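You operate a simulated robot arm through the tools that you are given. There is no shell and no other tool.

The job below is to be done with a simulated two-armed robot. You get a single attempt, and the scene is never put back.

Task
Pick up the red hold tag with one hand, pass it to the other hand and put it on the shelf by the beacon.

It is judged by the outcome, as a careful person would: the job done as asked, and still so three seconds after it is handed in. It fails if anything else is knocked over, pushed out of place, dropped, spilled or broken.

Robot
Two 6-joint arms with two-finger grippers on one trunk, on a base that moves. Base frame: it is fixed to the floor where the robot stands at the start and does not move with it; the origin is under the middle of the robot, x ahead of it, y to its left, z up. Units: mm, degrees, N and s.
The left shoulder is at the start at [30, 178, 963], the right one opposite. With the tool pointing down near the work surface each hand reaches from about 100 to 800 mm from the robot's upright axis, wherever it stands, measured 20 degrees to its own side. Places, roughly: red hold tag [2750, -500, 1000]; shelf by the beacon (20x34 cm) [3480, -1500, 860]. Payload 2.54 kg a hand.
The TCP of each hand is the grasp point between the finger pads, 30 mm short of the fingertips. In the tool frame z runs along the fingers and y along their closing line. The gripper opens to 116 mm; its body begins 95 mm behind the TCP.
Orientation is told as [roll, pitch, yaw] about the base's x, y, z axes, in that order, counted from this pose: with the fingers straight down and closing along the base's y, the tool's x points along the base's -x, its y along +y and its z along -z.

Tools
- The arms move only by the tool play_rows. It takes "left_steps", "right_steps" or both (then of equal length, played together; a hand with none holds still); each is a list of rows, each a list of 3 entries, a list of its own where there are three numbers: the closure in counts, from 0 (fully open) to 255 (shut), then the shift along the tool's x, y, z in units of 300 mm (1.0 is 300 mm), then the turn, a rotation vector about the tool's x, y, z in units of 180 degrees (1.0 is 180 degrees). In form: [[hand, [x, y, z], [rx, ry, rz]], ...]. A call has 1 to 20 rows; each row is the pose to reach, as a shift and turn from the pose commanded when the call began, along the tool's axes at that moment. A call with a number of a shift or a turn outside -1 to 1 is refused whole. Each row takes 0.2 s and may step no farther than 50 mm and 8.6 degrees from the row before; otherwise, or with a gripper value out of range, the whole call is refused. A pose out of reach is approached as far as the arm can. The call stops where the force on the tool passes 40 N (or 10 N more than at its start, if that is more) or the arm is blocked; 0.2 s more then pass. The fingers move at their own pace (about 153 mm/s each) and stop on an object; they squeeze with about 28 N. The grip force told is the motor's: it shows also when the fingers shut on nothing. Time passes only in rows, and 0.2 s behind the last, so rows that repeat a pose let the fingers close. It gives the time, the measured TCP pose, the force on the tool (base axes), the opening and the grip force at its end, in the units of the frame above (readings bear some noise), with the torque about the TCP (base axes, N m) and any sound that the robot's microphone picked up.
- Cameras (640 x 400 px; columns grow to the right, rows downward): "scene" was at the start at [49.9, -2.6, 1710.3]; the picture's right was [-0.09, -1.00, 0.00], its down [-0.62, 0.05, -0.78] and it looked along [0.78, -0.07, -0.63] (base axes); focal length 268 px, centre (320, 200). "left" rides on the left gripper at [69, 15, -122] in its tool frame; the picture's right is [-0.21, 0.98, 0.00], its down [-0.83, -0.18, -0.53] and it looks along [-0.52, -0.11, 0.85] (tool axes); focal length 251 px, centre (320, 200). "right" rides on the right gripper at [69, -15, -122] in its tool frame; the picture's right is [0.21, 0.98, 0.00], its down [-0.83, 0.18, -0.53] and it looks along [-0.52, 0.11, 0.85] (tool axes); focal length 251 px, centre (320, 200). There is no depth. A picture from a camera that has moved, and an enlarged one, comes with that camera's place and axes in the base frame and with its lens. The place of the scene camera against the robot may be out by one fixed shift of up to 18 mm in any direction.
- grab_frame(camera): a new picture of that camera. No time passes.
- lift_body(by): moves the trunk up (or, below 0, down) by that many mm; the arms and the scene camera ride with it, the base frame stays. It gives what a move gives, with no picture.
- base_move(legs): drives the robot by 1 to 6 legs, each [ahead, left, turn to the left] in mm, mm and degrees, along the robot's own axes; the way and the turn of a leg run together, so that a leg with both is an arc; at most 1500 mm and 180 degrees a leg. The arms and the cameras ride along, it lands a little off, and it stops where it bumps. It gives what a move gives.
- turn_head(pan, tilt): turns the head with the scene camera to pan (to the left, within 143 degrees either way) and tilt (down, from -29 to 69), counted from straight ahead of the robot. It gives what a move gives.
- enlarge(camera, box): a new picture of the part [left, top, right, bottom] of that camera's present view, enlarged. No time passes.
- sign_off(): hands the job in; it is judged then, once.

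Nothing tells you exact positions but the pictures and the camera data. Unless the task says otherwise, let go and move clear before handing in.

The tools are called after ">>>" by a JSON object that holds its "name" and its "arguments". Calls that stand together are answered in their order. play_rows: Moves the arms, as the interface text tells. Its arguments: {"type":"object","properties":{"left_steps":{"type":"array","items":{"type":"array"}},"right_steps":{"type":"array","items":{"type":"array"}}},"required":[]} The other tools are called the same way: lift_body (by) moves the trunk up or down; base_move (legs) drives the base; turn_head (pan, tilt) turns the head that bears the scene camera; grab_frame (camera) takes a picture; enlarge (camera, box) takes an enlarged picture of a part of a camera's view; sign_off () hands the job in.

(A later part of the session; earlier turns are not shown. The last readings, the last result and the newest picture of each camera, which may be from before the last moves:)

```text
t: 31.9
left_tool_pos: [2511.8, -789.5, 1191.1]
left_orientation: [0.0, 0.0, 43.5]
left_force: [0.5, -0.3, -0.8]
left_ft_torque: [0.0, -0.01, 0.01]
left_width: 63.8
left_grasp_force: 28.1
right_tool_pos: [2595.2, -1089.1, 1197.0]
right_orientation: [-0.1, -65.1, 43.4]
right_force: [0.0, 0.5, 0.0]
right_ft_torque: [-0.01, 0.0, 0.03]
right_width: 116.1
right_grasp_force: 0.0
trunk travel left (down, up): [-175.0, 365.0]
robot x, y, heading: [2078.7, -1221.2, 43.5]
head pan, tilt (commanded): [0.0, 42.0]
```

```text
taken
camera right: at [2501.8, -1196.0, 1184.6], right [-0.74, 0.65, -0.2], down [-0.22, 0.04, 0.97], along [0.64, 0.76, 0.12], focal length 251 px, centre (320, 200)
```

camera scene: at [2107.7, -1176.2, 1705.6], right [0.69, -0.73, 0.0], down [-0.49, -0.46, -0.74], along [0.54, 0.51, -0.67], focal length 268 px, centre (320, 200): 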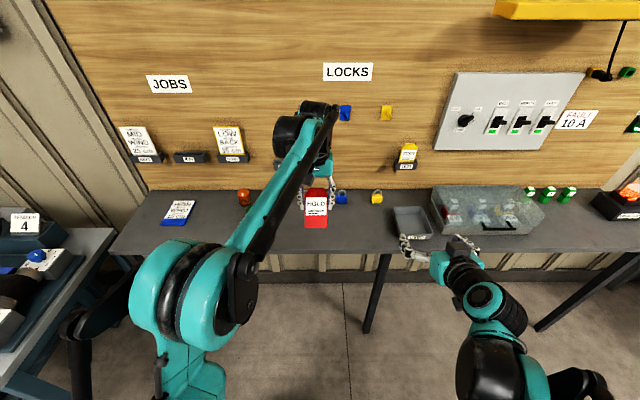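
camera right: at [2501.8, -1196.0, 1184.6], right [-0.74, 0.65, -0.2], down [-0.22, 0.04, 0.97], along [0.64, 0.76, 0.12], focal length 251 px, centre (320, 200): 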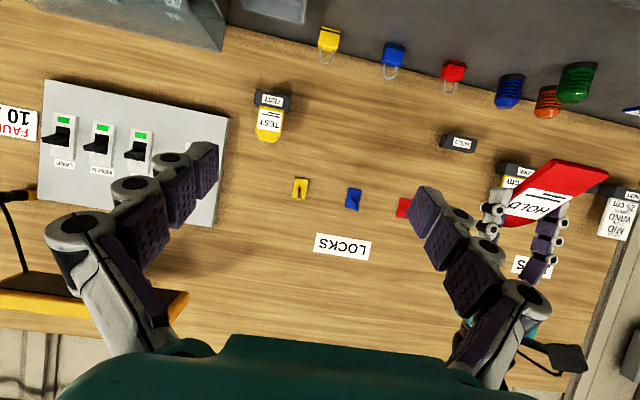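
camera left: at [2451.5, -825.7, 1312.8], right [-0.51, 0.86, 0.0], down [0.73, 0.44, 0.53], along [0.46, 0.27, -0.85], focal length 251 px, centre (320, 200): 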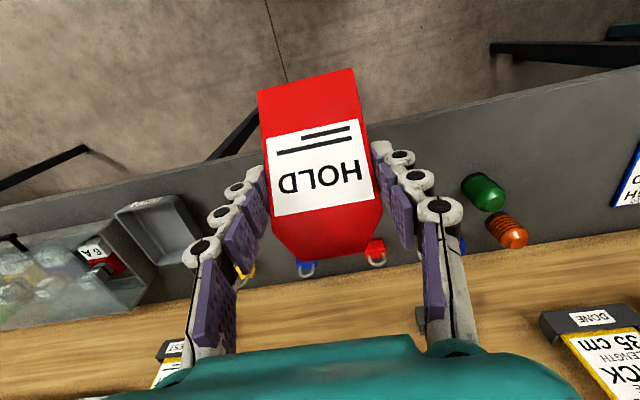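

The tag is held steadily and now leans with its bottom end toward the robot, and the right hand points forward. I'll slide the right hand partway left, behind the tag, and check clearance.

>>> {"name": "play_rows", "arguments": {"right_steps": [[0, [0.022, 0.08, -0.033], [0, 0, 0]], [0, [0.022, 0.18, -0.033], [0, 0, 0]], [0, [0.022, 0.28, -0.033], [0, 0, 0]], [0, [0.022, 0.38, -0.033], [0, 0, 0]], [0, [0.022, 0.48, -0.033], [0, 0, 0]], [0, [0.022, 0.56, -0.033], [0, 0, 0]], [0, [0.022, 0.6, -0.033], [0, 0, 0]]]}}

>>> {"name": "grab_frame", "arguments": {"camera": "scene"}}

>>> {"name": "grab_frame", "arguments": {"camera": "right"}}

>>> {"name": "grab_frame", "arguments": {"camera": "left"}}

```text
t: 33.5
left_tool_pos: [2513.5, -789.0, 1190.8]
left_orientation: [0.0, 0.1, 43.4]
left_force: [0.8, -0.5, -1.1]
left_ft_torque: [0.05, 0.0, -0.01]
left_width: 63.5
left_grasp_force: 28.4
right_tool_pos: [2464.2, -964.4, 1195.2]
right_orientation: [0.0, -65.0, 43.3]
right_force: [-0.6, -0.8, 0.1]
right_ft_torque: [0.0, 0.0, 0.0]
right_width: 115.6
right_grasp_force: 0.0
trunk travel left (down, up): [-175.0, 365.0]
robot x, y, heading: [2073.2, -1222.3, 43.6]
head pan, tilt (commanded): [0.0, 42.0]
```

```text
taken
camera scene: at [2108.9, -1175.4, 1705.5], right [0.69, -0.73, 0.0], down [-0.49, -0.46, -0.74], along [0.54, 0.51, -0.67], focal length 268 px, centre (320, 200)
```

scene: 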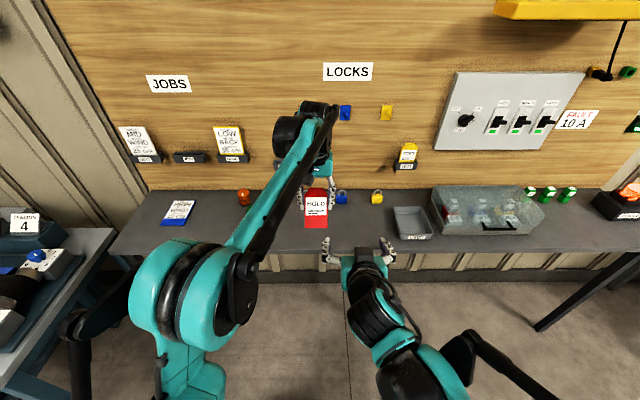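

```text
taken
camera right: at [2371.2, -1071.8, 1182.4], right [-0.74, 0.65, -0.19], down [-0.22, 0.04, 0.97], along [0.64, 0.76, 0.11], focal length 251 px, centre (320, 200)
```

right: 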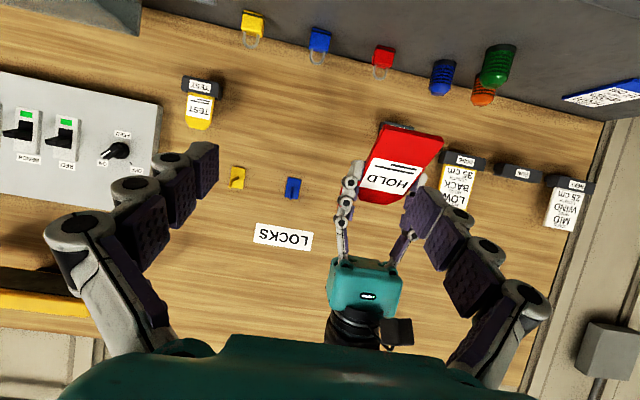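

```text
taken
camera left: at [2452.1, -825.0, 1312.3], right [-0.51, 0.86, 0.0], down [0.72, 0.44, 0.53], along [0.46, 0.27, -0.85], focal length 251 px, centre (320, 200)
```

left: 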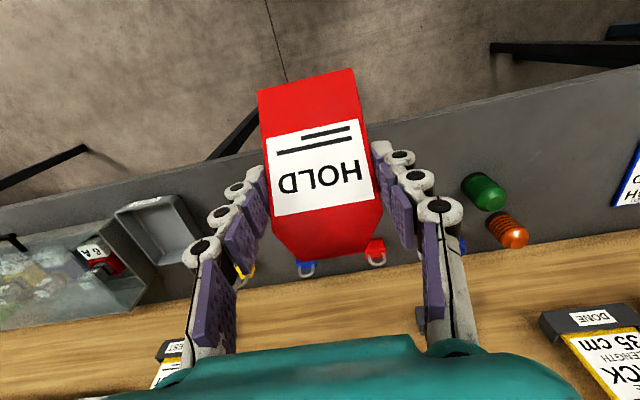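

Clearances look good. I'll move the right hand the remaining 95 mm left so it is centred on the tag's lower end.

>>> {"name": "play_rows", "arguments": {"right_steps": [[0, [0, 0.08, 0], [0, 0, 0]], [0, [0.002, 0.17, -0.003], [0, 0, 0]], [0, [0.002, 0.26, -0.005], [0, 0, 0]], [0, [0.002, 0.3183, -0.005], [0, 0, 0]], [0, [0.002, 0.3183, -0.005], [0, 0, 0]]]}}

>>> {"name": "grab_frame", "arguments": {"camera": "scene"}}

>>> {"name": "grab_frame", "arguments": {"camera": "right"}}

>>> {"name": "enlarge", "arguments": {"camera": "right", "box": [240, 60, 440, 185]}}

>>> {"name": "enlarge", "arguments": {"camera": "scene", "box": [240, 160, 400, 260]}}

```text
t: 34.6
left_tool_pos: [2513.6, -789.6, 1190.0]
left_orientation: [-0.1, 0.0, 43.4]
left_force: [-1.0, 0.7, -1.1]
left_ft_torque: [0.0, -0.01, 0.03]
left_width: 63.5
left_grasp_force: 27.9
right_tool_pos: [2396.0, -895.1, 1195.1]
right_orientation: [0.0, -65.0, 43.4]
right_force: [-0.8, 0.6, -0.6]
right_ft_torque: [0.0, 0.01, 0.01]
right_width: 115.9
right_grasp_force: 0.1
trunk travel left (down, up): [-175.0, 365.0]
robot x, y, heading: [2079.1, -1218.5, 43.5]
head pan, tilt (commanded): [0.0, 42.0]
```

```text
taken
camera scene: at [2109.0, -1175.9, 1705.5], right [0.69, -0.73, 0.0], down [-0.49, -0.46, -0.74], along [0.54, 0.51, -0.67], focal length 268 px, centre (320, 200)
```

scene: 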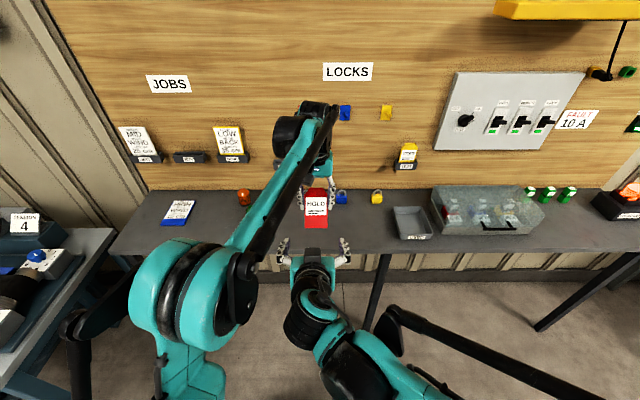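

```text
taken
camera right: at [2304.2, -1003.1, 1182.2], right [-0.74, 0.65, -0.19], down [-0.22, 0.04, 0.97], along [0.64, 0.76, 0.12], focal length 251 px, centre (320, 200)
```

right: 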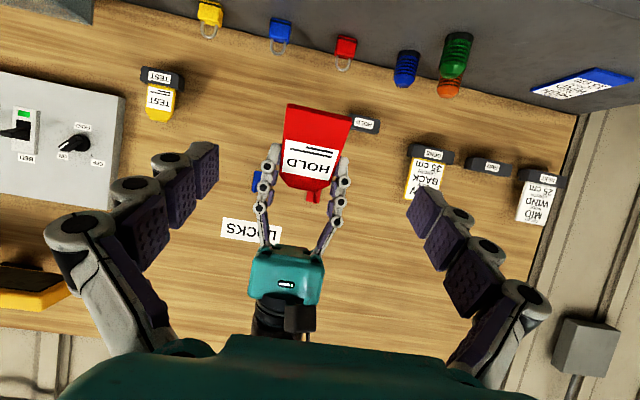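

```text
3.20 times, centred on (340, 122) of right
camera zoom: at [2304.2, -1003.1, 1182.2], right [-0.74, 0.65, -0.19], down [-0.22, 0.04, 0.97], along [0.64, 0.76, 0.12], focal length 805 px, centre (256, 448)
```

zoom: 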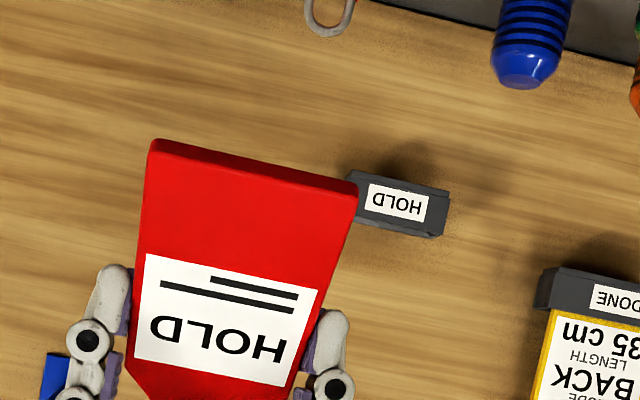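

```text
4.00 times, centred on (320, 210) of scene
camera zoom: at [2109.0, -1175.9, 1705.5], right [0.69, -0.73, 0.0], down [-0.49, -0.46, -0.74], along [0.54, 0.51, -0.67], focal length 1072 px, centre (320, 160)
```

zoom: 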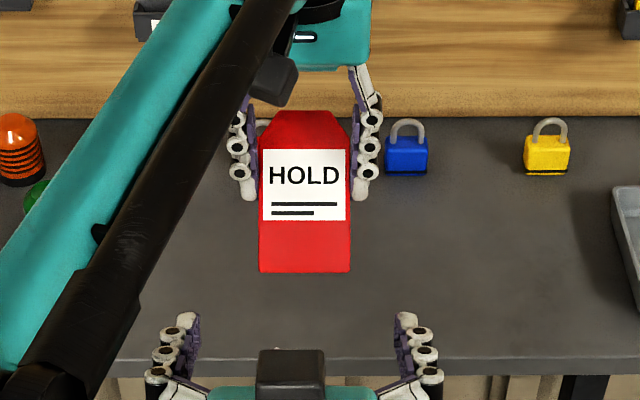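

Readings and images agree the right hand is about 3 mm left of the tag's centre and 110 mm short. I'll correct that and advance open-fingered to straddle the tag's lower end.

>>> {"name": "play_rows", "arguments": {"right_steps": [[0, [0, -0.011, 0.05], [0, 0, 0]], [0, [0, -0.011, 0.12], [0, 0, 0]], [0, [0.001, -0.011, 0.19], [0, 0, 0]], [0, [0.002, -0.011, 0.26], [0, 0, 0]], [0, [0.002, -0.011, 0.32], [0, 0, 0]], [0, [0.002, -0.011, 0.355], [0, 0, 0]], [0, [0.002, -0.011, 0.369], [0, 0, 0]], [0, [0.002, -0.011, 0.369], [0, 0, 0]]]}}

>>> {"name": "grab_frame", "arguments": {"camera": "right"}}

>>> {"name": "grab_frame", "arguments": {"camera": "left"}}

>>> {"name": "enlarge", "arguments": {"camera": "scene", "box": [240, 160, 400, 260]}}

```text
t: 36.5
left_tool_pos: [2514.8, -789.5, 1191.3]
left_orientation: [0.0, 0.0, 43.4]
left_force: [-0.2, 0.8, -1.3]
left_ft_torque: [0.0, 0.01, -0.02]
left_width: 63.4
left_grasp_force: 27.0
right_tool_pos: [2471.0, -829.9, 1148.2]
right_orientation: [0.0, -65.0, 43.5]
right_force: [0.1, 0.1, -0.5]
right_ft_torque: [0.0, 0.03, -0.01]
right_width: 116.0
right_grasp_force: 0.1
trunk travel left (down, up): [-175.0, 365.0]
robot x, y, heading: [2080.2, -1217.8, 43.5]
head pan, tilt (commanded): [0.0, 42.0]
```

```text
taken
camera right: at [2378.5, -937.4, 1137.1], right [-0.74, 0.65, -0.19], down [-0.22, 0.04, 0.97], along [0.64, 0.76, 0.12], focal length 251 px, centre (320, 200)
```

right: 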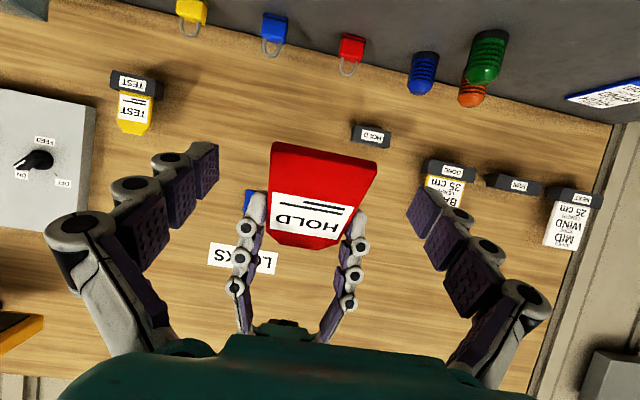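

```text
taken
camera left: at [2452.0, -825.4, 1312.4], right [-0.51, 0.86, 0.0], down [0.72, 0.43, 0.53], along [0.46, 0.27, -0.85], focal length 251 px, centre (320, 200)
```

left: 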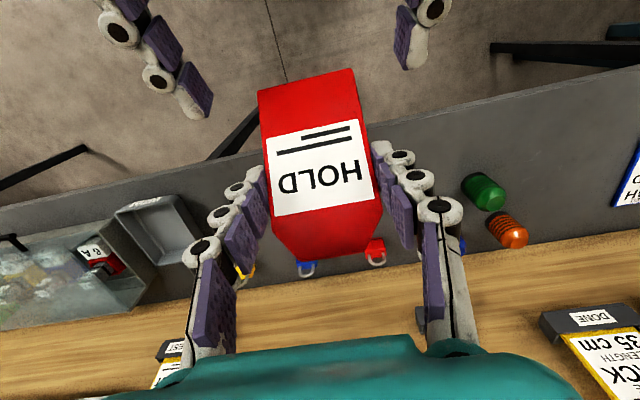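

```text
4.00 times, centred on (320, 210) of scene
camera zoom: at [2108.7, -1175.8, 1705.5], right [0.69, -0.73, 0.0], down [-0.49, -0.46, -0.74], along [0.54, 0.51, -0.67], focal length 1072 px, centre (320, 160)
```

zoom: 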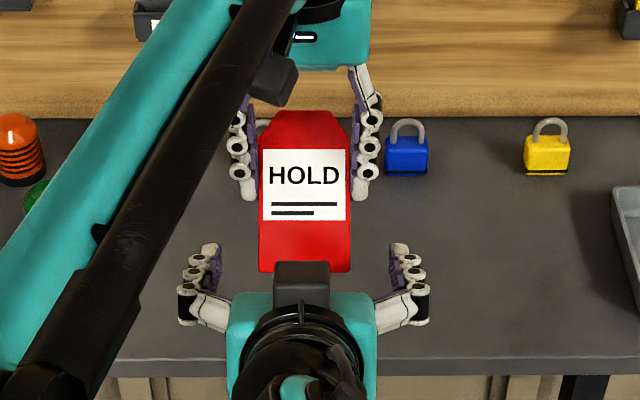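

The right fingers straddle the tag's bottom 20–30 mm with clear space to the left fingers. I'll close the right gripper while the left still holds.

>>> {"name": "play_rows", "arguments": {"right_steps": [[60, [0, 0, 0], [0, 0, 0]], [90, [0, 0, 0], [0, 0, 0]], [105, [0, 0, 0], [0, 0, 0]], [120, [0, 0, 0], [0, 0, 0]], [255, [0, 0, 0], [0, 0, 0]], [255, [0, 0, 0], [0, 0, 0]], [255, [0, 0, 0], [0, 0, 0]]]}}

>>> {"name": "grab_frame", "arguments": {"camera": "right"}}

>>> {"name": "grab_frame", "arguments": {"camera": "left"}}

>>> {"name": "enlarge", "arguments": {"camera": "scene", "box": [240, 160, 400, 260]}}

```text
t: 38.0
left_tool_pos: [2513.5, -789.6, 1190.0]
left_orientation: [0.0, 0.0, 43.4]
left_force: [8.5, 0.1, -2.0]
left_ft_torque: [0.01, -0.35, 0.16]
left_width: 63.6
left_grasp_force: 27.8
right_tool_pos: [2470.3, -830.1, 1149.1]
right_orientation: [0.0, -65.0, 43.3]
right_force: [-8.9, 0.5, 1.1]
right_ft_torque: [0.06, -0.08, 0.25]
right_width: 63.6
right_grasp_force: 28.2
trunk travel left (down, up): [-175.0, 365.0]
robot x, y, heading: [2073.7, -1220.3, 43.7]
head pan, tilt (commanded): [0.0, 42.0]
```

```text
taken
camera right: at [2378.2, -937.3, 1137.2], right [-0.74, 0.65, -0.19], down [-0.22, 0.04, 0.97], along [0.64, 0.76, 0.12], focal length 251 px, centre (320, 200)
```

right: 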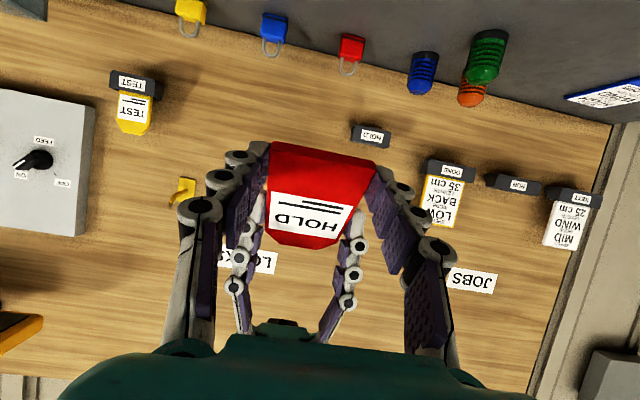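

```text
taken
camera left: at [2452.3, -825.4, 1312.3], right [-0.51, 0.86, 0.0], down [0.72, 0.43, 0.53], along [0.46, 0.27, -0.85], focal length 251 px, centre (320, 200)
```

left: 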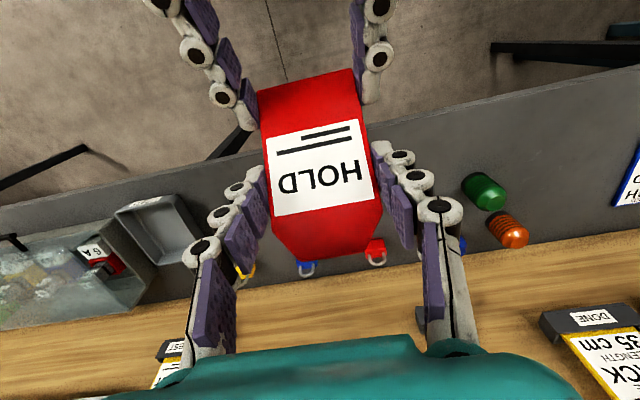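

```text
4.00 times, centred on (320, 210) of scene
camera zoom: at [2108.8, -1175.7, 1705.5], right [0.69, -0.73, 0.0], down [-0.49, -0.46, -0.74], along [0.54, 0.51, -0.67], focal length 1072 px, centre (320, 160)
```

zoom: 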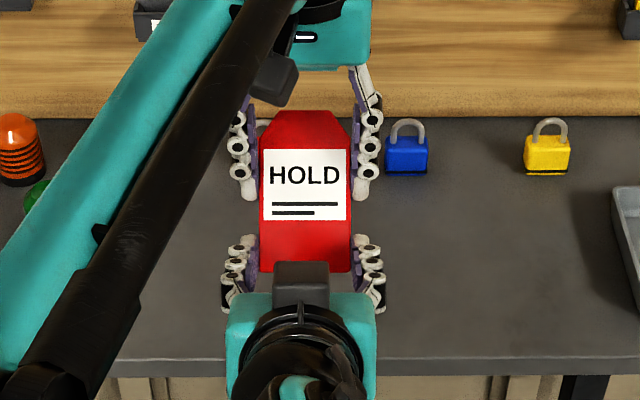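

Both hands hold the tag at 63.6 mm with only small interaction forces. I'll open the left hand gently, keeping the right one shut.

>>> {"name": "play_rows", "arguments": {"left_steps": [[110, [0, 0, 0], [0, 0, 0]], [95, [0, 0, 0], [0, 0, 0]], [70, [0, 0, 0], [0, 0, 0]], [40, [0, 0, 0], [0, 0, 0]], [40, [0, 0, 0], [0, 0, 0]]]}}

>>> {"name": "grab_frame", "arguments": {"camera": "right"}}

>>> {"name": "grab_frame", "arguments": {"camera": "left"}}

```text
t: 39.2
left_tool_pos: [2512.9, -788.3, 1189.1]
left_orientation: [0.0, 0.1, 43.4]
left_force: [-0.3, 0.7, 0.9]
left_ft_torque: [0.0, 0.0, -0.02]
left_width: 97.6
left_grasp_force: 0.0
right_tool_pos: [2471.4, -831.0, 1149.6]
right_orientation: [0.0, -65.0, 43.4]
right_force: [0.9, 0.3, -0.2]
right_ft_torque: [-0.02, 0.0, 0.01]
right_width: 63.5
right_grasp_force: 28.1
trunk travel left (down, up): [-175.0, 365.0]
robot x, y, heading: [2076.2, -1218.1, 43.3]
head pan, tilt (commanded): [0.0, 42.0]
```

```text
taken
camera right: at [2378.4, -937.4, 1137.2], right [-0.74, 0.65, -0.19], down [-0.22, 0.04, 0.97], along [0.64, 0.76, 0.12], focal length 251 px, centre (320, 200)
```

right: 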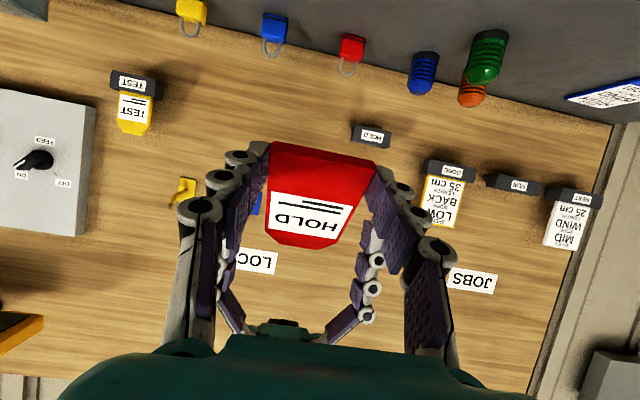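

```text
taken
camera left: at [2452.1, -825.3, 1312.4], right [-0.51, 0.86, 0.0], down [0.72, 0.43, 0.53], along [0.46, 0.27, -0.85], focal length 251 px, centre (320, 200)
```

left: 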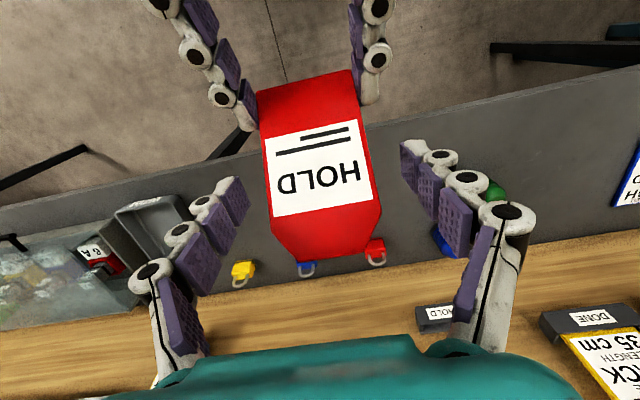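

The right hand now holds the tag alone and it hasn't moved. I'll raise the left hand straight up clear of the tag, then move it aside to the left.

>>> {"name": "play_rows", "arguments": {"left_steps": [[20, [0, 0, -0.06], [0, 0, 0]], [0, [0, 0, -0.14], [0, 0, 0]], [0, [0, 0, -0.24], [0, 0, 0]], [0, [0, 0, -0.34], [0, 0, 0]], [0, [0, 0, -0.4], [0, 0, 0]], [0, [0, 0.1, -0.4], [0, 0, 0]], [0, [0.05, 0.22, -0.4], [0, 0, 0]], [0, [0.12, 0.36, -0.38], [0, 0, 0]], [0, [0.2, 0.5, -0.32], [0, 0, 0]], [0, [0.28, 0.62, -0.24], [0, 0, 0]], [0, [0.36, 0.7, -0.15], [0, 0, 0]], [0, [0.4, 0.72, -0.08], [0, 0, 0]]]}}

>>> {"name": "grab_frame", "arguments": {"camera": "scene"}}

>>> {"name": "grab_frame", "arguments": {"camera": "right"}}

```text
refused: row 9 steps farther than a row can; nothing moved
```

```text
taken
camera scene: at [2108.8, -1175.7, 1705.5], right [0.69, -0.73, 0.0], down [-0.49, -0.46, -0.74], along [0.54, 0.51, -0.67], focal length 268 px, centre (320, 200)
```

scene: 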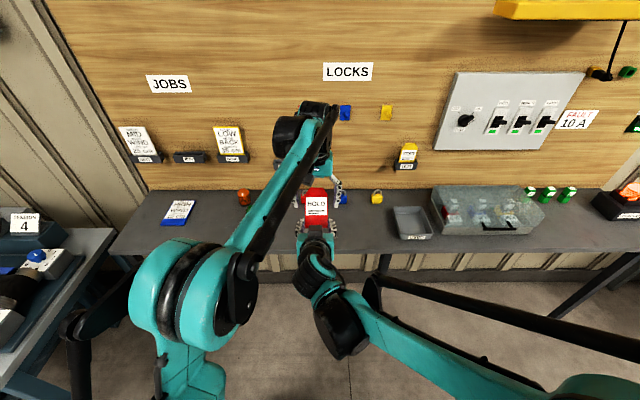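

```text
taken
camera right: at [2378.4, -937.4, 1137.2], right [-0.74, 0.65, -0.19], down [-0.22, 0.04, 0.97], along [0.64, 0.76, 0.12], focal length 251 px, centre (320, 200)
```

right: 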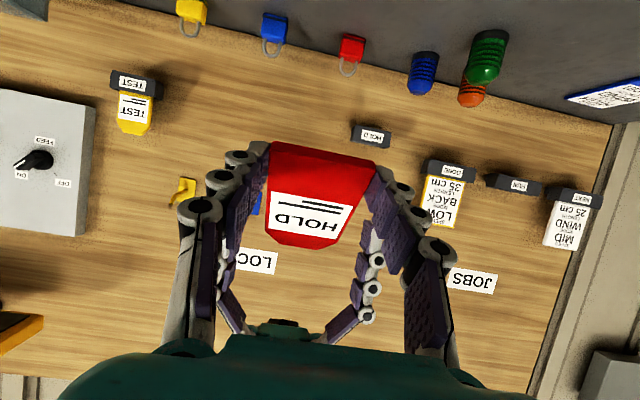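

That call was refused because one step was too long; nothing moved, and the tag is still held by the right hand. I'll resend it with smaller steps.

>>> {"name": "play_rows", "arguments": {"left_steps": [[20, [0, 0, -0.06], [0, 0, 0]], [0, [0, 0, -0.14], [0, 0, 0]], [0, [0, 0, -0.24], [0, 0, 0]], [0, [0, 0, -0.34], [0, 0, 0]], [0, [0, 0, -0.4], [0, 0, 0]], [0, [0, 0.1, -0.4], [0, 0, 0]], [0, [0.03, 0.22, -0.4], [0, 0, 0]], [0, [0.08, 0.34, -0.38], [0, 0, 0]], [0, [0.14, 0.45, -0.33], [0, 0, 0]], [0, [0.21, 0.55, -0.26], [0, 0, 0]], [0, [0.28, 0.64, -0.18], [0, 0, 0]], [0, [0.35, 0.7, -0.1], [0, 0, 0]], [0, [0.38, 0.72, -0.06], [0, 0, 0]]]}}

>>> {"name": "grab_frame", "arguments": {"camera": "scene"}}

>>> {"name": "grab_frame", "arguments": {"camera": "right"}}

```text
t: 42.0
left_tool_pos: [2281.6, -712.0, 1207.3]
left_orientation: [-0.1, 0.0, 43.2]
left_force: [0.4, -0.4, 0.7]
left_ft_torque: [-0.01, -0.01, 0.03]
left_width: 116.0
left_grasp_force: 0.0
right_tool_pos: [2471.0, -830.3, 1149.2]
right_orientation: [0.0, -65.1, 43.3]
right_force: [-0.5, 0.0, 0.9]
right_ft_torque: [0.01, 0.02, -0.01]
right_width: 63.9
right_grasp_force: 28.2
trunk travel left (down, up): [-175.0, 365.0]
robot x, y, heading: [2075.6, -1218.9, 43.4]
head pan, tilt (commanded): [0.0, 42.0]
```

```text
taken
camera scene: at [2109.0, -1175.5, 1705.5], right [0.69, -0.73, 0.0], down [-0.49, -0.46, -0.74], along [0.54, 0.51, -0.67], focal length 268 px, centre (320, 200)
```

scene: 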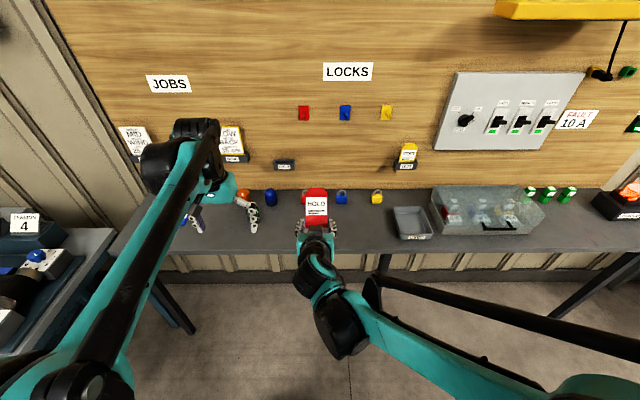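

```text
taken
camera right: at [2378.6, -937.3, 1137.1], right [-0.74, 0.65, -0.19], down [-0.22, 0.04, 0.97], along [0.64, 0.76, 0.11], focal length 251 px, centre (320, 200)
```

right: 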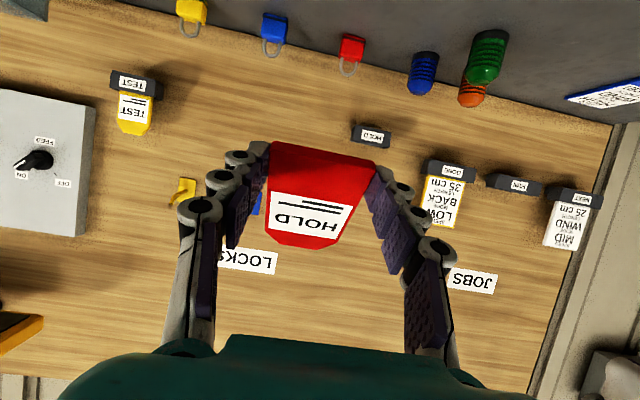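

The handover is done: the tag stays firm in the right hand and the left is clear. Before driving right toward the beacon, I'll look that way.

>>> {"name": "turn_head", "arguments": {"pan": -50, "tilt": 35}}

>>> {"name": "grab_frame", "arguments": {"camera": "scene"}}

```text
t: 43.2
left_tool_pos: [2282.6, -711.2, 1207.4]
left_orientation: [0.0, 0.0, 43.4]
left_force: [0.0, -0.6, -0.9]
left_ft_torque: [-0.03, -0.01, 0.02]
left_width: 116.0
left_grasp_force: 0.0
right_tool_pos: [2470.3, -829.6, 1148.9]
right_orientation: [-0.1, -65.0, 43.4]
right_force: [0.0, 0.4, -0.3]
right_ft_torque: [-0.07, 0.0, 0.01]
right_width: 63.9
right_grasp_force: 27.7
trunk travel left (down, up): [-175.0, 365.0]
robot x, y, heading: [2076.2, -1218.0, 43.4]
head pan, tilt (commanded): [-50.0, 35.0]
```

```text
taken
camera scene: at [2135.4, -1243.2, 1716.0], right [-0.11, -0.99, 0.0], down [-0.57, 0.07, -0.82], along [0.81, -0.09, -0.57], focal length 268 px, centre (320, 200)
```

scene: 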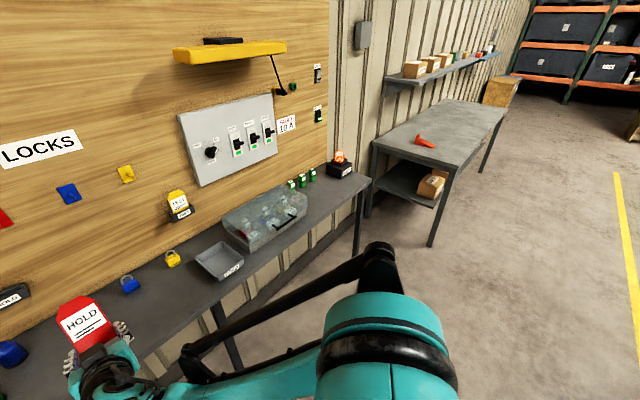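

The way right is clear floor, and the other table stands well beyond the target stop. I'll drive 1000 mm to the right.

>>> {"name": "base_move", "arguments": {"legs": [[0, -1000, 0]]}}

>>> {"name": "turn_head", "arguments": {"pan": -10, "tilt": 42}}

>>> {"name": "grab_frame", "arguments": {"camera": "scene"}}

>>> {"name": "grab_frame", "arguments": {"camera": "right"}}

```text
t: 48.4
left_tool_pos: [2967.1, -1439.7, 1207.0]
left_orientation: [-0.1, 0.0, 42.9]
left_force: [0.5, -0.4, -1.3]
left_ft_torque: [-0.02, 0.01, 0.0]
left_width: 116.1
left_grasp_force: 0.0
right_tool_pos: [3153.5, -1560.2, 1148.8]
right_orientation: [-0.1, -65.0, 42.8]
right_force: [-0.5, -0.4, 0.6]
right_ft_torque: [-0.01, 0.02, -0.02]
right_width: 63.8
right_grasp_force: 27.6
trunk travel left (down, up): [-175.0, 365.0]
robot x, y, heading: [2758.7, -1941.9, 42.8]
head pan, tilt (commanded): [-50.0, 35.0]
```

```text
t: 49.5
left_tool_pos: [2965.9, -1439.0, 1207.5]
left_orientation: [0.0, 0.1, 43.0]
left_force: [0.3, -0.2, -0.8]
left_ft_torque: [0.01, 0.01, 0.0]
left_width: 116.1
left_grasp_force: 0.0
right_tool_pos: [3152.7, -1559.7, 1148.9]
right_orientation: [0.0, -65.1, 42.8]
right_force: [-0.6, 0.1, -0.2]
right_ft_torque: [-0.04, 0.02, 0.0]
right_width: 64.1
right_grasp_force: 27.7
trunk travel left (down, up): [-175.0, 365.0]
robot x, y, heading: [2754.6, -1941.9, 42.9]
head pan, tilt (commanded): [-10.0, 42.0]
```

```text
taken
camera scene: at [2798.4, -1913.8, 1705.5], right [0.54, -0.84, 0.0], down [-0.56, -0.36, -0.74], along [0.62, 0.4, -0.67], focal length 268 px, centre (320, 200)
```

scene: 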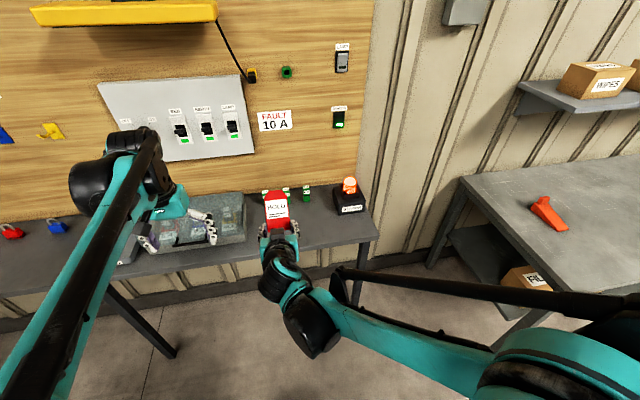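

```text
taken
camera right: at [3061.1, -1666.2, 1137.2], right [-0.73, 0.65, -0.19], down [-0.22, 0.04, 0.97], along [0.64, 0.76, 0.12], focal length 251 px, centre (320, 200)
```

right: 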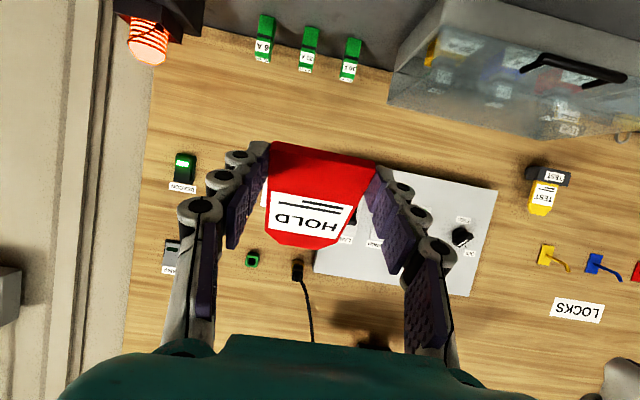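

I now see the shelf patch: the clear bin ends at its left, green fuses and the beacon stand at the back, and the bench corner is at right. I'll enlarge it to measure the free area.

>>> {"name": "enlarge", "arguments": {"camera": "scene", "box": [220, 160, 400, 272]}}

>>> {"name": "enlarge", "arguments": {"camera": "scene", "box": [300, 160, 400, 222]}}

```text
3.56 times, centred on (310, 216) of scene
camera zoom: at [2798.4, -1913.8, 1705.5], right [0.54, -0.84, 0.0], down [-0.56, -0.36, -0.74], along [0.62, 0.4, -0.67], focal length 953 px, centre (356, 143)
```

zoom: 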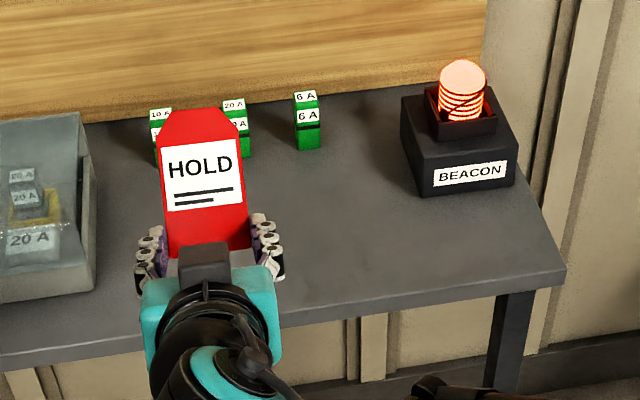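

```text
6.40 times, centred on (350, 191) of scene
camera zoom: at [2798.4, -1913.8, 1705.5], right [0.54, -0.84, 0.0], down [-0.56, -0.36, -0.74], along [0.62, 0.4, -0.67], focal length 1715 px, centre (128, 258)
```

zoom: 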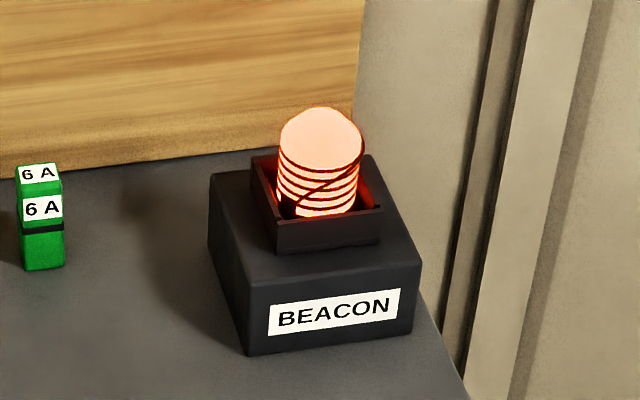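

The bench edge is about 705 mm ahead, with free shelf between the bin and the beacon; I'll aim for about 150 mm right of my axis, just left-front of the beacon. First I'll tuck both hands in, tilting the right so the tag lies nearly level.

>>> {"name": "play_rows", "arguments": {"left_steps": [[0, [0.0542, 0, 0], [0, 0, 0]], [0, [0.1083, 0, 0], [0, 0, 0]], [0, [0.1625, 0, 0], [0, 0, 0]], [0, [0.2167, 0, 0], [0, 0, 0]], [0, [0.2708, 0, 0], [0, 0, 0]], [0, [0.325, 0, 0], [0, 0, 0]], [0, [0.3792, 0, 0], [0, 0, 0]], [0, [0.4333, 0, 0], [0, 0, 0]], [0, [0.4333, 0, 0], [0, 0, 0]]], "right_steps": [[255, [0.0284, -0.0667, -0.0608], [0, 0.0365, 0]], [255, [0.0567, -0.1333, -0.1216], [0, 0.0729, 0]], [255, [0.0851, -0.2, -0.1824], [0, 0.1094, 0]], [255, [0.1134, -0.2667, -0.2432], [0, 0.1458, 0]], [255, [0.1418, -0.3333, -0.304], [0, 0.1823, 0]], [255, [0.1701, -0.4, -0.3648], [0, 0.2188, 0]], [255, [0.1985, -0.4667, -0.4256], [0, 0.2552, 0]], [255, [0.2268, -0.5333, -0.4864], [0, 0.2917, 0]], [255, [0.2268, -0.5333, -0.4864], [0, 0.2917, 0]]]}}

>>> {"name": "grab_frame", "arguments": {"camera": "scene"}}

>>> {"name": "grab_frame", "arguments": {"camera": "right"}}

```text
t: 51.5
left_tool_pos: [2871.9, -1526.9, 1206.9]
left_orientation: [0.0, 0.0, 42.8]
left_force: [0.0, 0.0, 0.1]
left_ft_torque: [0.01, -0.01, 0.0]
left_width: 115.8
left_grasp_force: 0.0
right_tool_pos: [3146.3, -1788.1, 1148.7]
right_orientation: [-0.1, -12.4, 42.8]
right_force: [1.2, 0.3, -0.2]
right_ft_torque: [-0.04, 0.03, -0.01]
right_width: 63.8
right_grasp_force: 27.7
trunk travel left (down, up): [-175.0, 365.0]
robot x, y, heading: [2754.9, -1947.7, 42.9]
head pan, tilt (commanded): [-10.0, 42.0]
```

```text
taken
camera scene: at [2798.6, -1913.3, 1705.5], right [0.54, -0.84, 0.0], down [-0.56, -0.36, -0.74], along [0.62, 0.4, -0.67], focal length 268 px, centre (320, 200)
```

scene: 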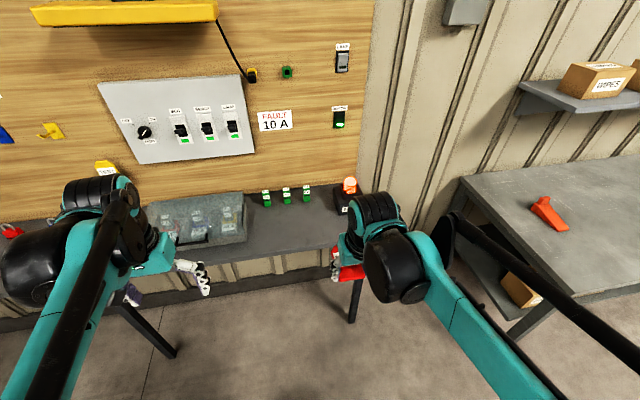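

```text
taken
camera right: at [3086.2, -1862.8, 1252.8], right [-0.82, 0.57, -0.05], down [0.38, 0.6, 0.7], along [0.43, 0.55, -0.71], focal length 251 px, centre (320, 200)
```

right: 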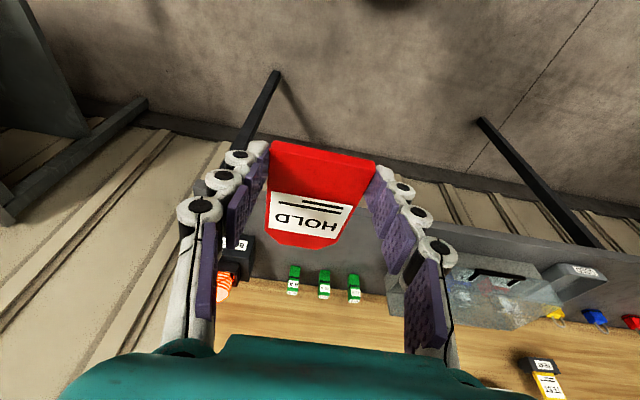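

Both hands are tucked and the tag is nearly level in the right hand. I'll drive 350 mm forward, the same standoff from the bench edge as at the pick.

>>> {"name": "base_move", "arguments": {"legs": [[345, 0, 1.0]]}}

>>> {"name": "turn_head", "arguments": {"pan": -15, "tilt": 55}}

>>> {"name": "grab_frame", "arguments": {"camera": "scene"}}

>>> {"name": "grab_frame", "arguments": {"camera": "right"}}

>>> {"name": "grab_frame", "arguments": {"camera": "left"}}

```text
t: 53.7
left_tool_pos: [3115.1, -1291.8, 1206.8]
left_orientation: [0.0, 0.1, 43.8]
left_force: [0.4, 0.5, -0.6]
left_ft_torque: [-0.03, 0.07, 0.02]
left_width: 115.9
left_grasp_force: 0.1
right_tool_pos: [3392.6, -1546.8, 1148.3]
right_orientation: [0.0, -12.4, 43.7]
right_force: [-0.8, 0.6, -0.4]
right_ft_torque: [-0.03, 0.06, -0.01]
right_width: 63.6
right_grasp_force: 27.6
trunk travel left (down, up): [-175.0, 365.0]
robot x, y, heading: [3004.2, -1708.2, 43.8]
head pan, tilt (commanded): [-10.0, 42.0]
```

```text
t: 54.4
left_tool_pos: [3114.4, -1291.6, 1206.9]
left_orientation: [0.0, -0.1, 43.8]
left_force: [-0.2, -0.3, -0.5]
left_ft_torque: [0.01, -0.02, -0.03]
left_width: 116.1
left_grasp_force: 0.1
right_tool_pos: [3392.4, -1547.6, 1149.7]
right_orientation: [0.0, -12.6, 43.6]
right_force: [-1.1, -0.1, 1.0]
right_ft_torque: [-0.04, 0.01, -0.03]
right_width: 63.9
right_grasp_force: 28.1
trunk travel left (down, up): [-175.0, 365.0]
robot x, y, heading: [3002.3, -1708.1, 43.8]
head pan, tilt (commanded): [-15.0, 55.0]
```

```text
taken
camera scene: at [3040.5, -1690.6, 1687.8], right [0.48, -0.88, 0.0], down [-0.72, -0.39, -0.57], along [0.5, 0.28, -0.82], focal length 268 px, centre (320, 200)
```

scene: 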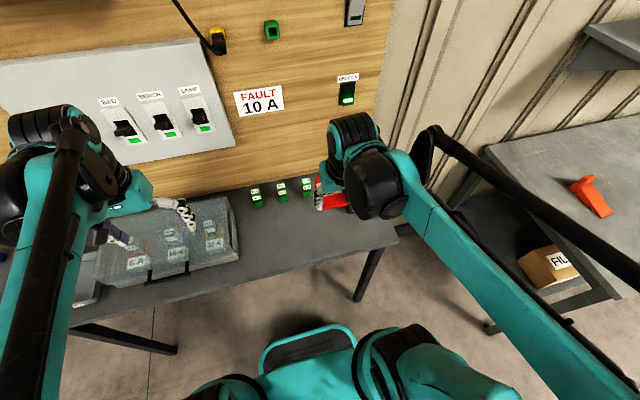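

```text
taken
camera right: at [3333.7, -1624.0, 1252.8], right [-0.83, 0.56, -0.05], down [0.37, 0.61, 0.7], along [0.42, 0.56, -0.71], focal length 251 px, centre (320, 200)
```

right: 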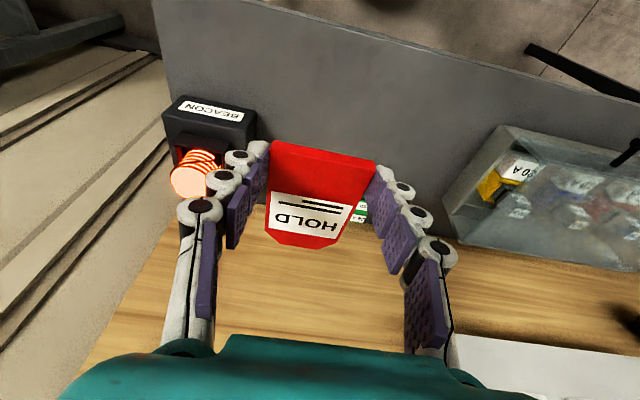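

```text
taken
camera left: at [3053.4, -1328.3, 1329.1], right [-0.52, 0.85, 0.0], down [0.72, 0.44, 0.53], along [0.46, 0.28, -0.85], focal length 251 px, centre (320, 200)
```

left: 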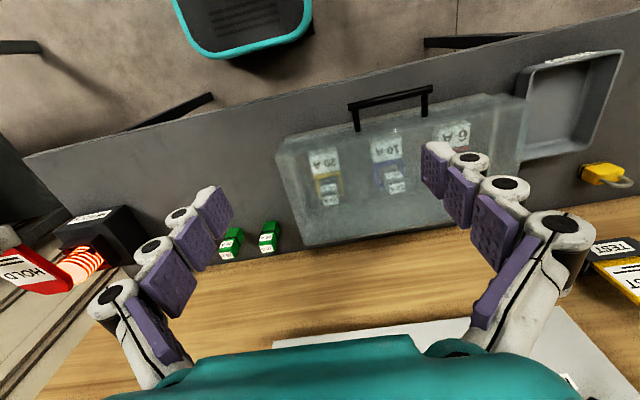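

I'm in position: bench edge about 350 mm ahead, beacon right-front of the tag. I'll enlarge the wrist views to get the shelf height and the tag's spot relative to the beacon.

>>> {"name": "enlarge", "arguments": {"camera": "right", "box": [140, 60, 300, 160]}}

>>> {"name": "enlarge", "arguments": {"camera": "left", "box": [0, 140, 160, 240]}}

>>> {"name": "enlarge", "arguments": {"camera": "right", "box": [420, 110, 580, 210]}}

>>> {"name": "enlarge", "arguments": {"camera": "left", "box": [200, 120, 360, 220]}}

>>> {"name": "enlarge", "arguments": {"camera": "left", "box": [200, 180, 360, 280]}}

```text
4.00 times, centred on (220, 110) of right
camera zoom: at [3333.7, -1624.0, 1252.8], right [-0.83, 0.56, -0.05], down [0.37, 0.61, 0.7], along [0.42, 0.56, -0.71], focal length 1006 px, centre (720, 560)
```

zoom: 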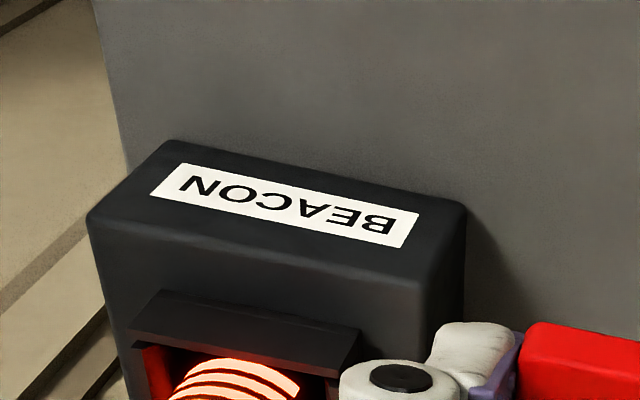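

```text
4.00 times, centred on (80, 190) of left
camera zoom: at [3053.4, -1328.3, 1329.1], right [-0.52, 0.85, 0.0], down [0.72, 0.44, 0.53], along [0.46, 0.28, -0.85], focal length 1006 px, centre (1280, 240)
```

zoom: 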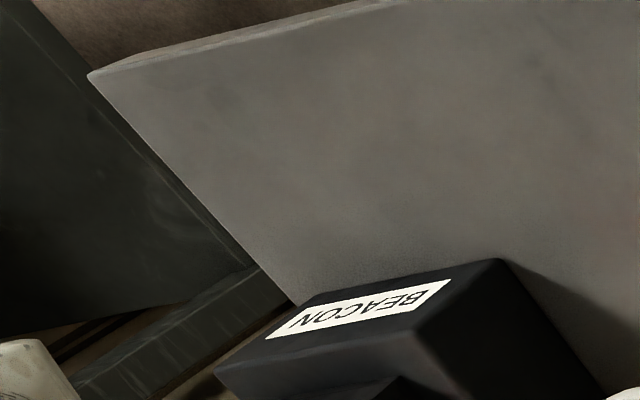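

```text
4.00 times, centred on (500, 160) of right
camera zoom: at [3333.7, -1624.0, 1252.8], right [-0.83, 0.56, -0.05], down [0.37, 0.61, 0.7], along [0.42, 0.56, -0.71], focal length 1006 px, centre (-400, 360)
```

zoom: 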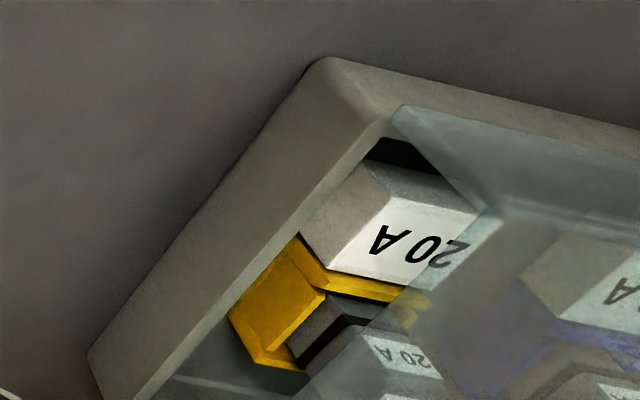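

```text
4.00 times, centred on (280, 170) of left
camera zoom: at [3053.4, -1328.3, 1329.1], right [-0.52, 0.85, 0.0], down [0.72, 0.44, 0.53], along [0.46, 0.28, -0.85], focal length 1006 px, centre (480, 320)
```

zoom: 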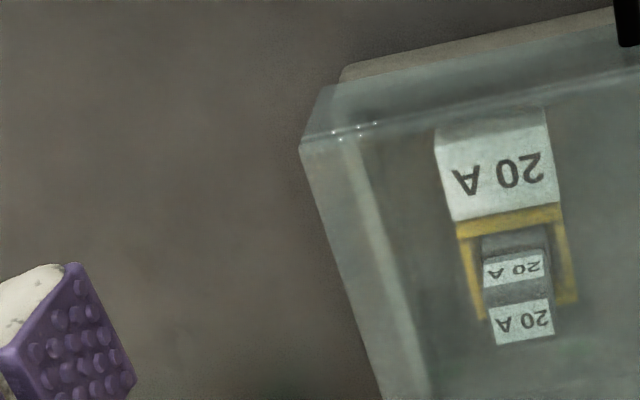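

```text
4.00 times, centred on (280, 230) of left
camera zoom: at [3053.4, -1328.3, 1329.1], right [-0.52, 0.85, 0.0], down [0.72, 0.44, 0.53], along [0.46, 0.28, -0.85], focal length 1006 px, centre (480, 80)
```

zoom: 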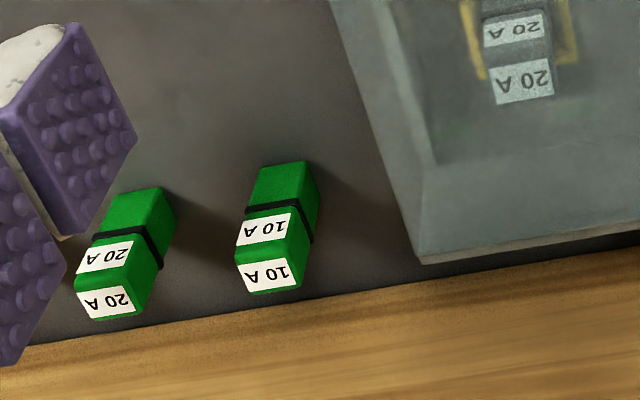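

Triangulating from both wrist cameras gives shelf height about 858 mm, the beacon's front-left corner 112 mm ahead and 97 mm right of the TCP, and the fuses over 220 mm ahead. I'll move 44 mm forward and lower to about 20 mm above expected contact.

>>> {"name": "play_rows", "arguments": {"right_steps": [[255, [-0.0716, 0.0083, 0.0158], [0, 0, 0]], [255, [-0.1432, 0.0167, 0.0317], [0, 0, 0]], [255, [-0.1221, 0.0167, 0.1269], [0, 0, 0]], [255, [-0.101, 0.0167, 0.2221], [0, 0, 0]], [255, [-0.0799, 0.0167, 0.3173], [0, 0, 0]], [255, [-0.0588, 0.0167, 0.4125], [0, 0, 0]], [255, [-0.0377, 0.0167, 0.5076], [0, 0, 0]], [255, [-0.0166, 0.0167, 0.6028], [0, 0, 0]], [255, [0.0045, 0.0167, 0.698], [0, 0, 0]], [255, [0.0256, 0.0167, 0.7932], [0, 0, 0]], [255, [0.0256, 0.0167, 0.7932], [0, 0, 0]]]}}

>>> {"name": "grab_frame", "arguments": {"camera": "right"}}

>>> {"name": "grab_frame", "arguments": {"camera": "scene"}}

>>> {"name": "grab_frame", "arguments": {"camera": "left"}}

```text
t: 56.8
left_tool_pos: [3114.0, -1291.4, 1207.4]
left_orientation: [0.0, -0.1, 43.7]
left_force: [-0.3, -0.4, 0.0]
left_ft_torque: [0.03, -0.02, 0.01]
left_width: 116.1
left_grasp_force: 0.0
right_tool_pos: [3421.3, -1511.7, 914.9]
right_orientation: [0.1, -12.6, 43.7]
right_force: [-0.4, 0.0, -0.1]
right_ft_torque: [-0.01, 0.02, 0.0]
right_width: 63.8
right_grasp_force: 27.7
trunk travel left (down, up): [-175.0, 365.0]
robot x, y, heading: [3006.8, -1711.3, 43.6]
head pan, tilt (commanded): [-15.0, 55.0]
```

```text
taken
camera right: at [3362.4, -1587.5, 1017.8], right [-0.83, 0.56, -0.05], down [0.37, 0.61, 0.7], along [0.42, 0.56, -0.71], focal length 251 px, centre (320, 200)
```

right: 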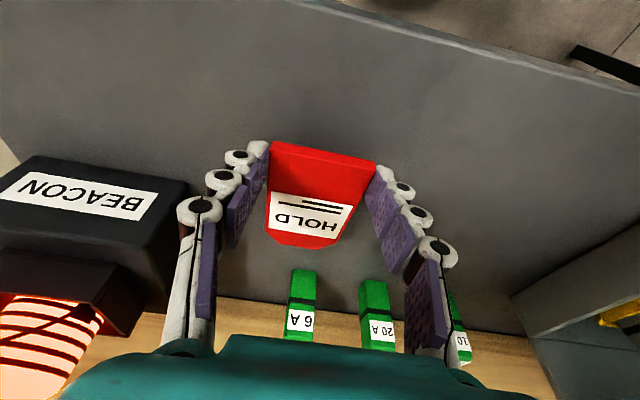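

```text
taken
camera scene: at [3040.1, -1691.0, 1687.8], right [0.48, -0.88, 0.0], down [-0.72, -0.39, -0.57], along [0.5, 0.28, -0.82], focal length 268 px, centre (320, 200)
```

scene: 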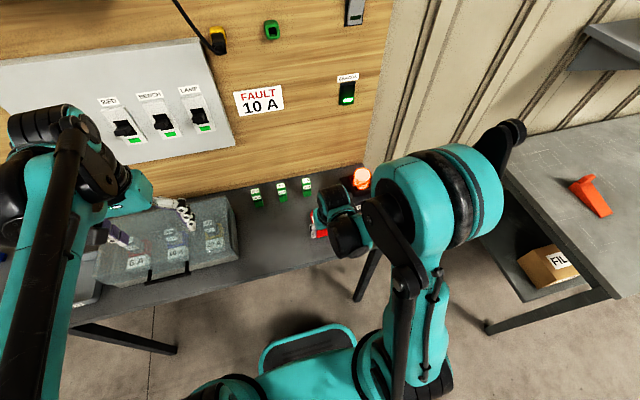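

```text
taken
camera left: at [3053.1, -1328.6, 1329.3], right [-0.52, 0.85, 0.0], down [0.72, 0.44, 0.53], along [0.46, 0.28, -0.85], focal length 251 px, centre (320, 200)
```

left: 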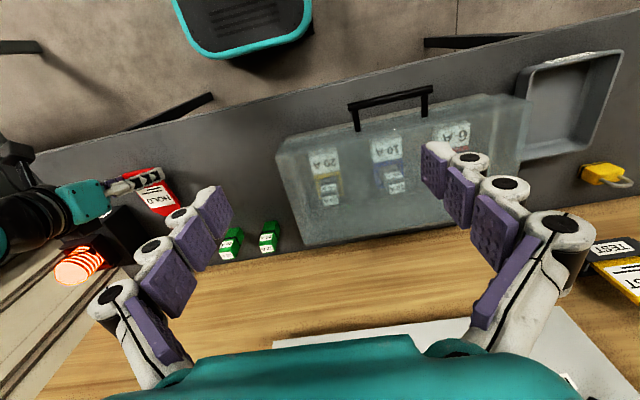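

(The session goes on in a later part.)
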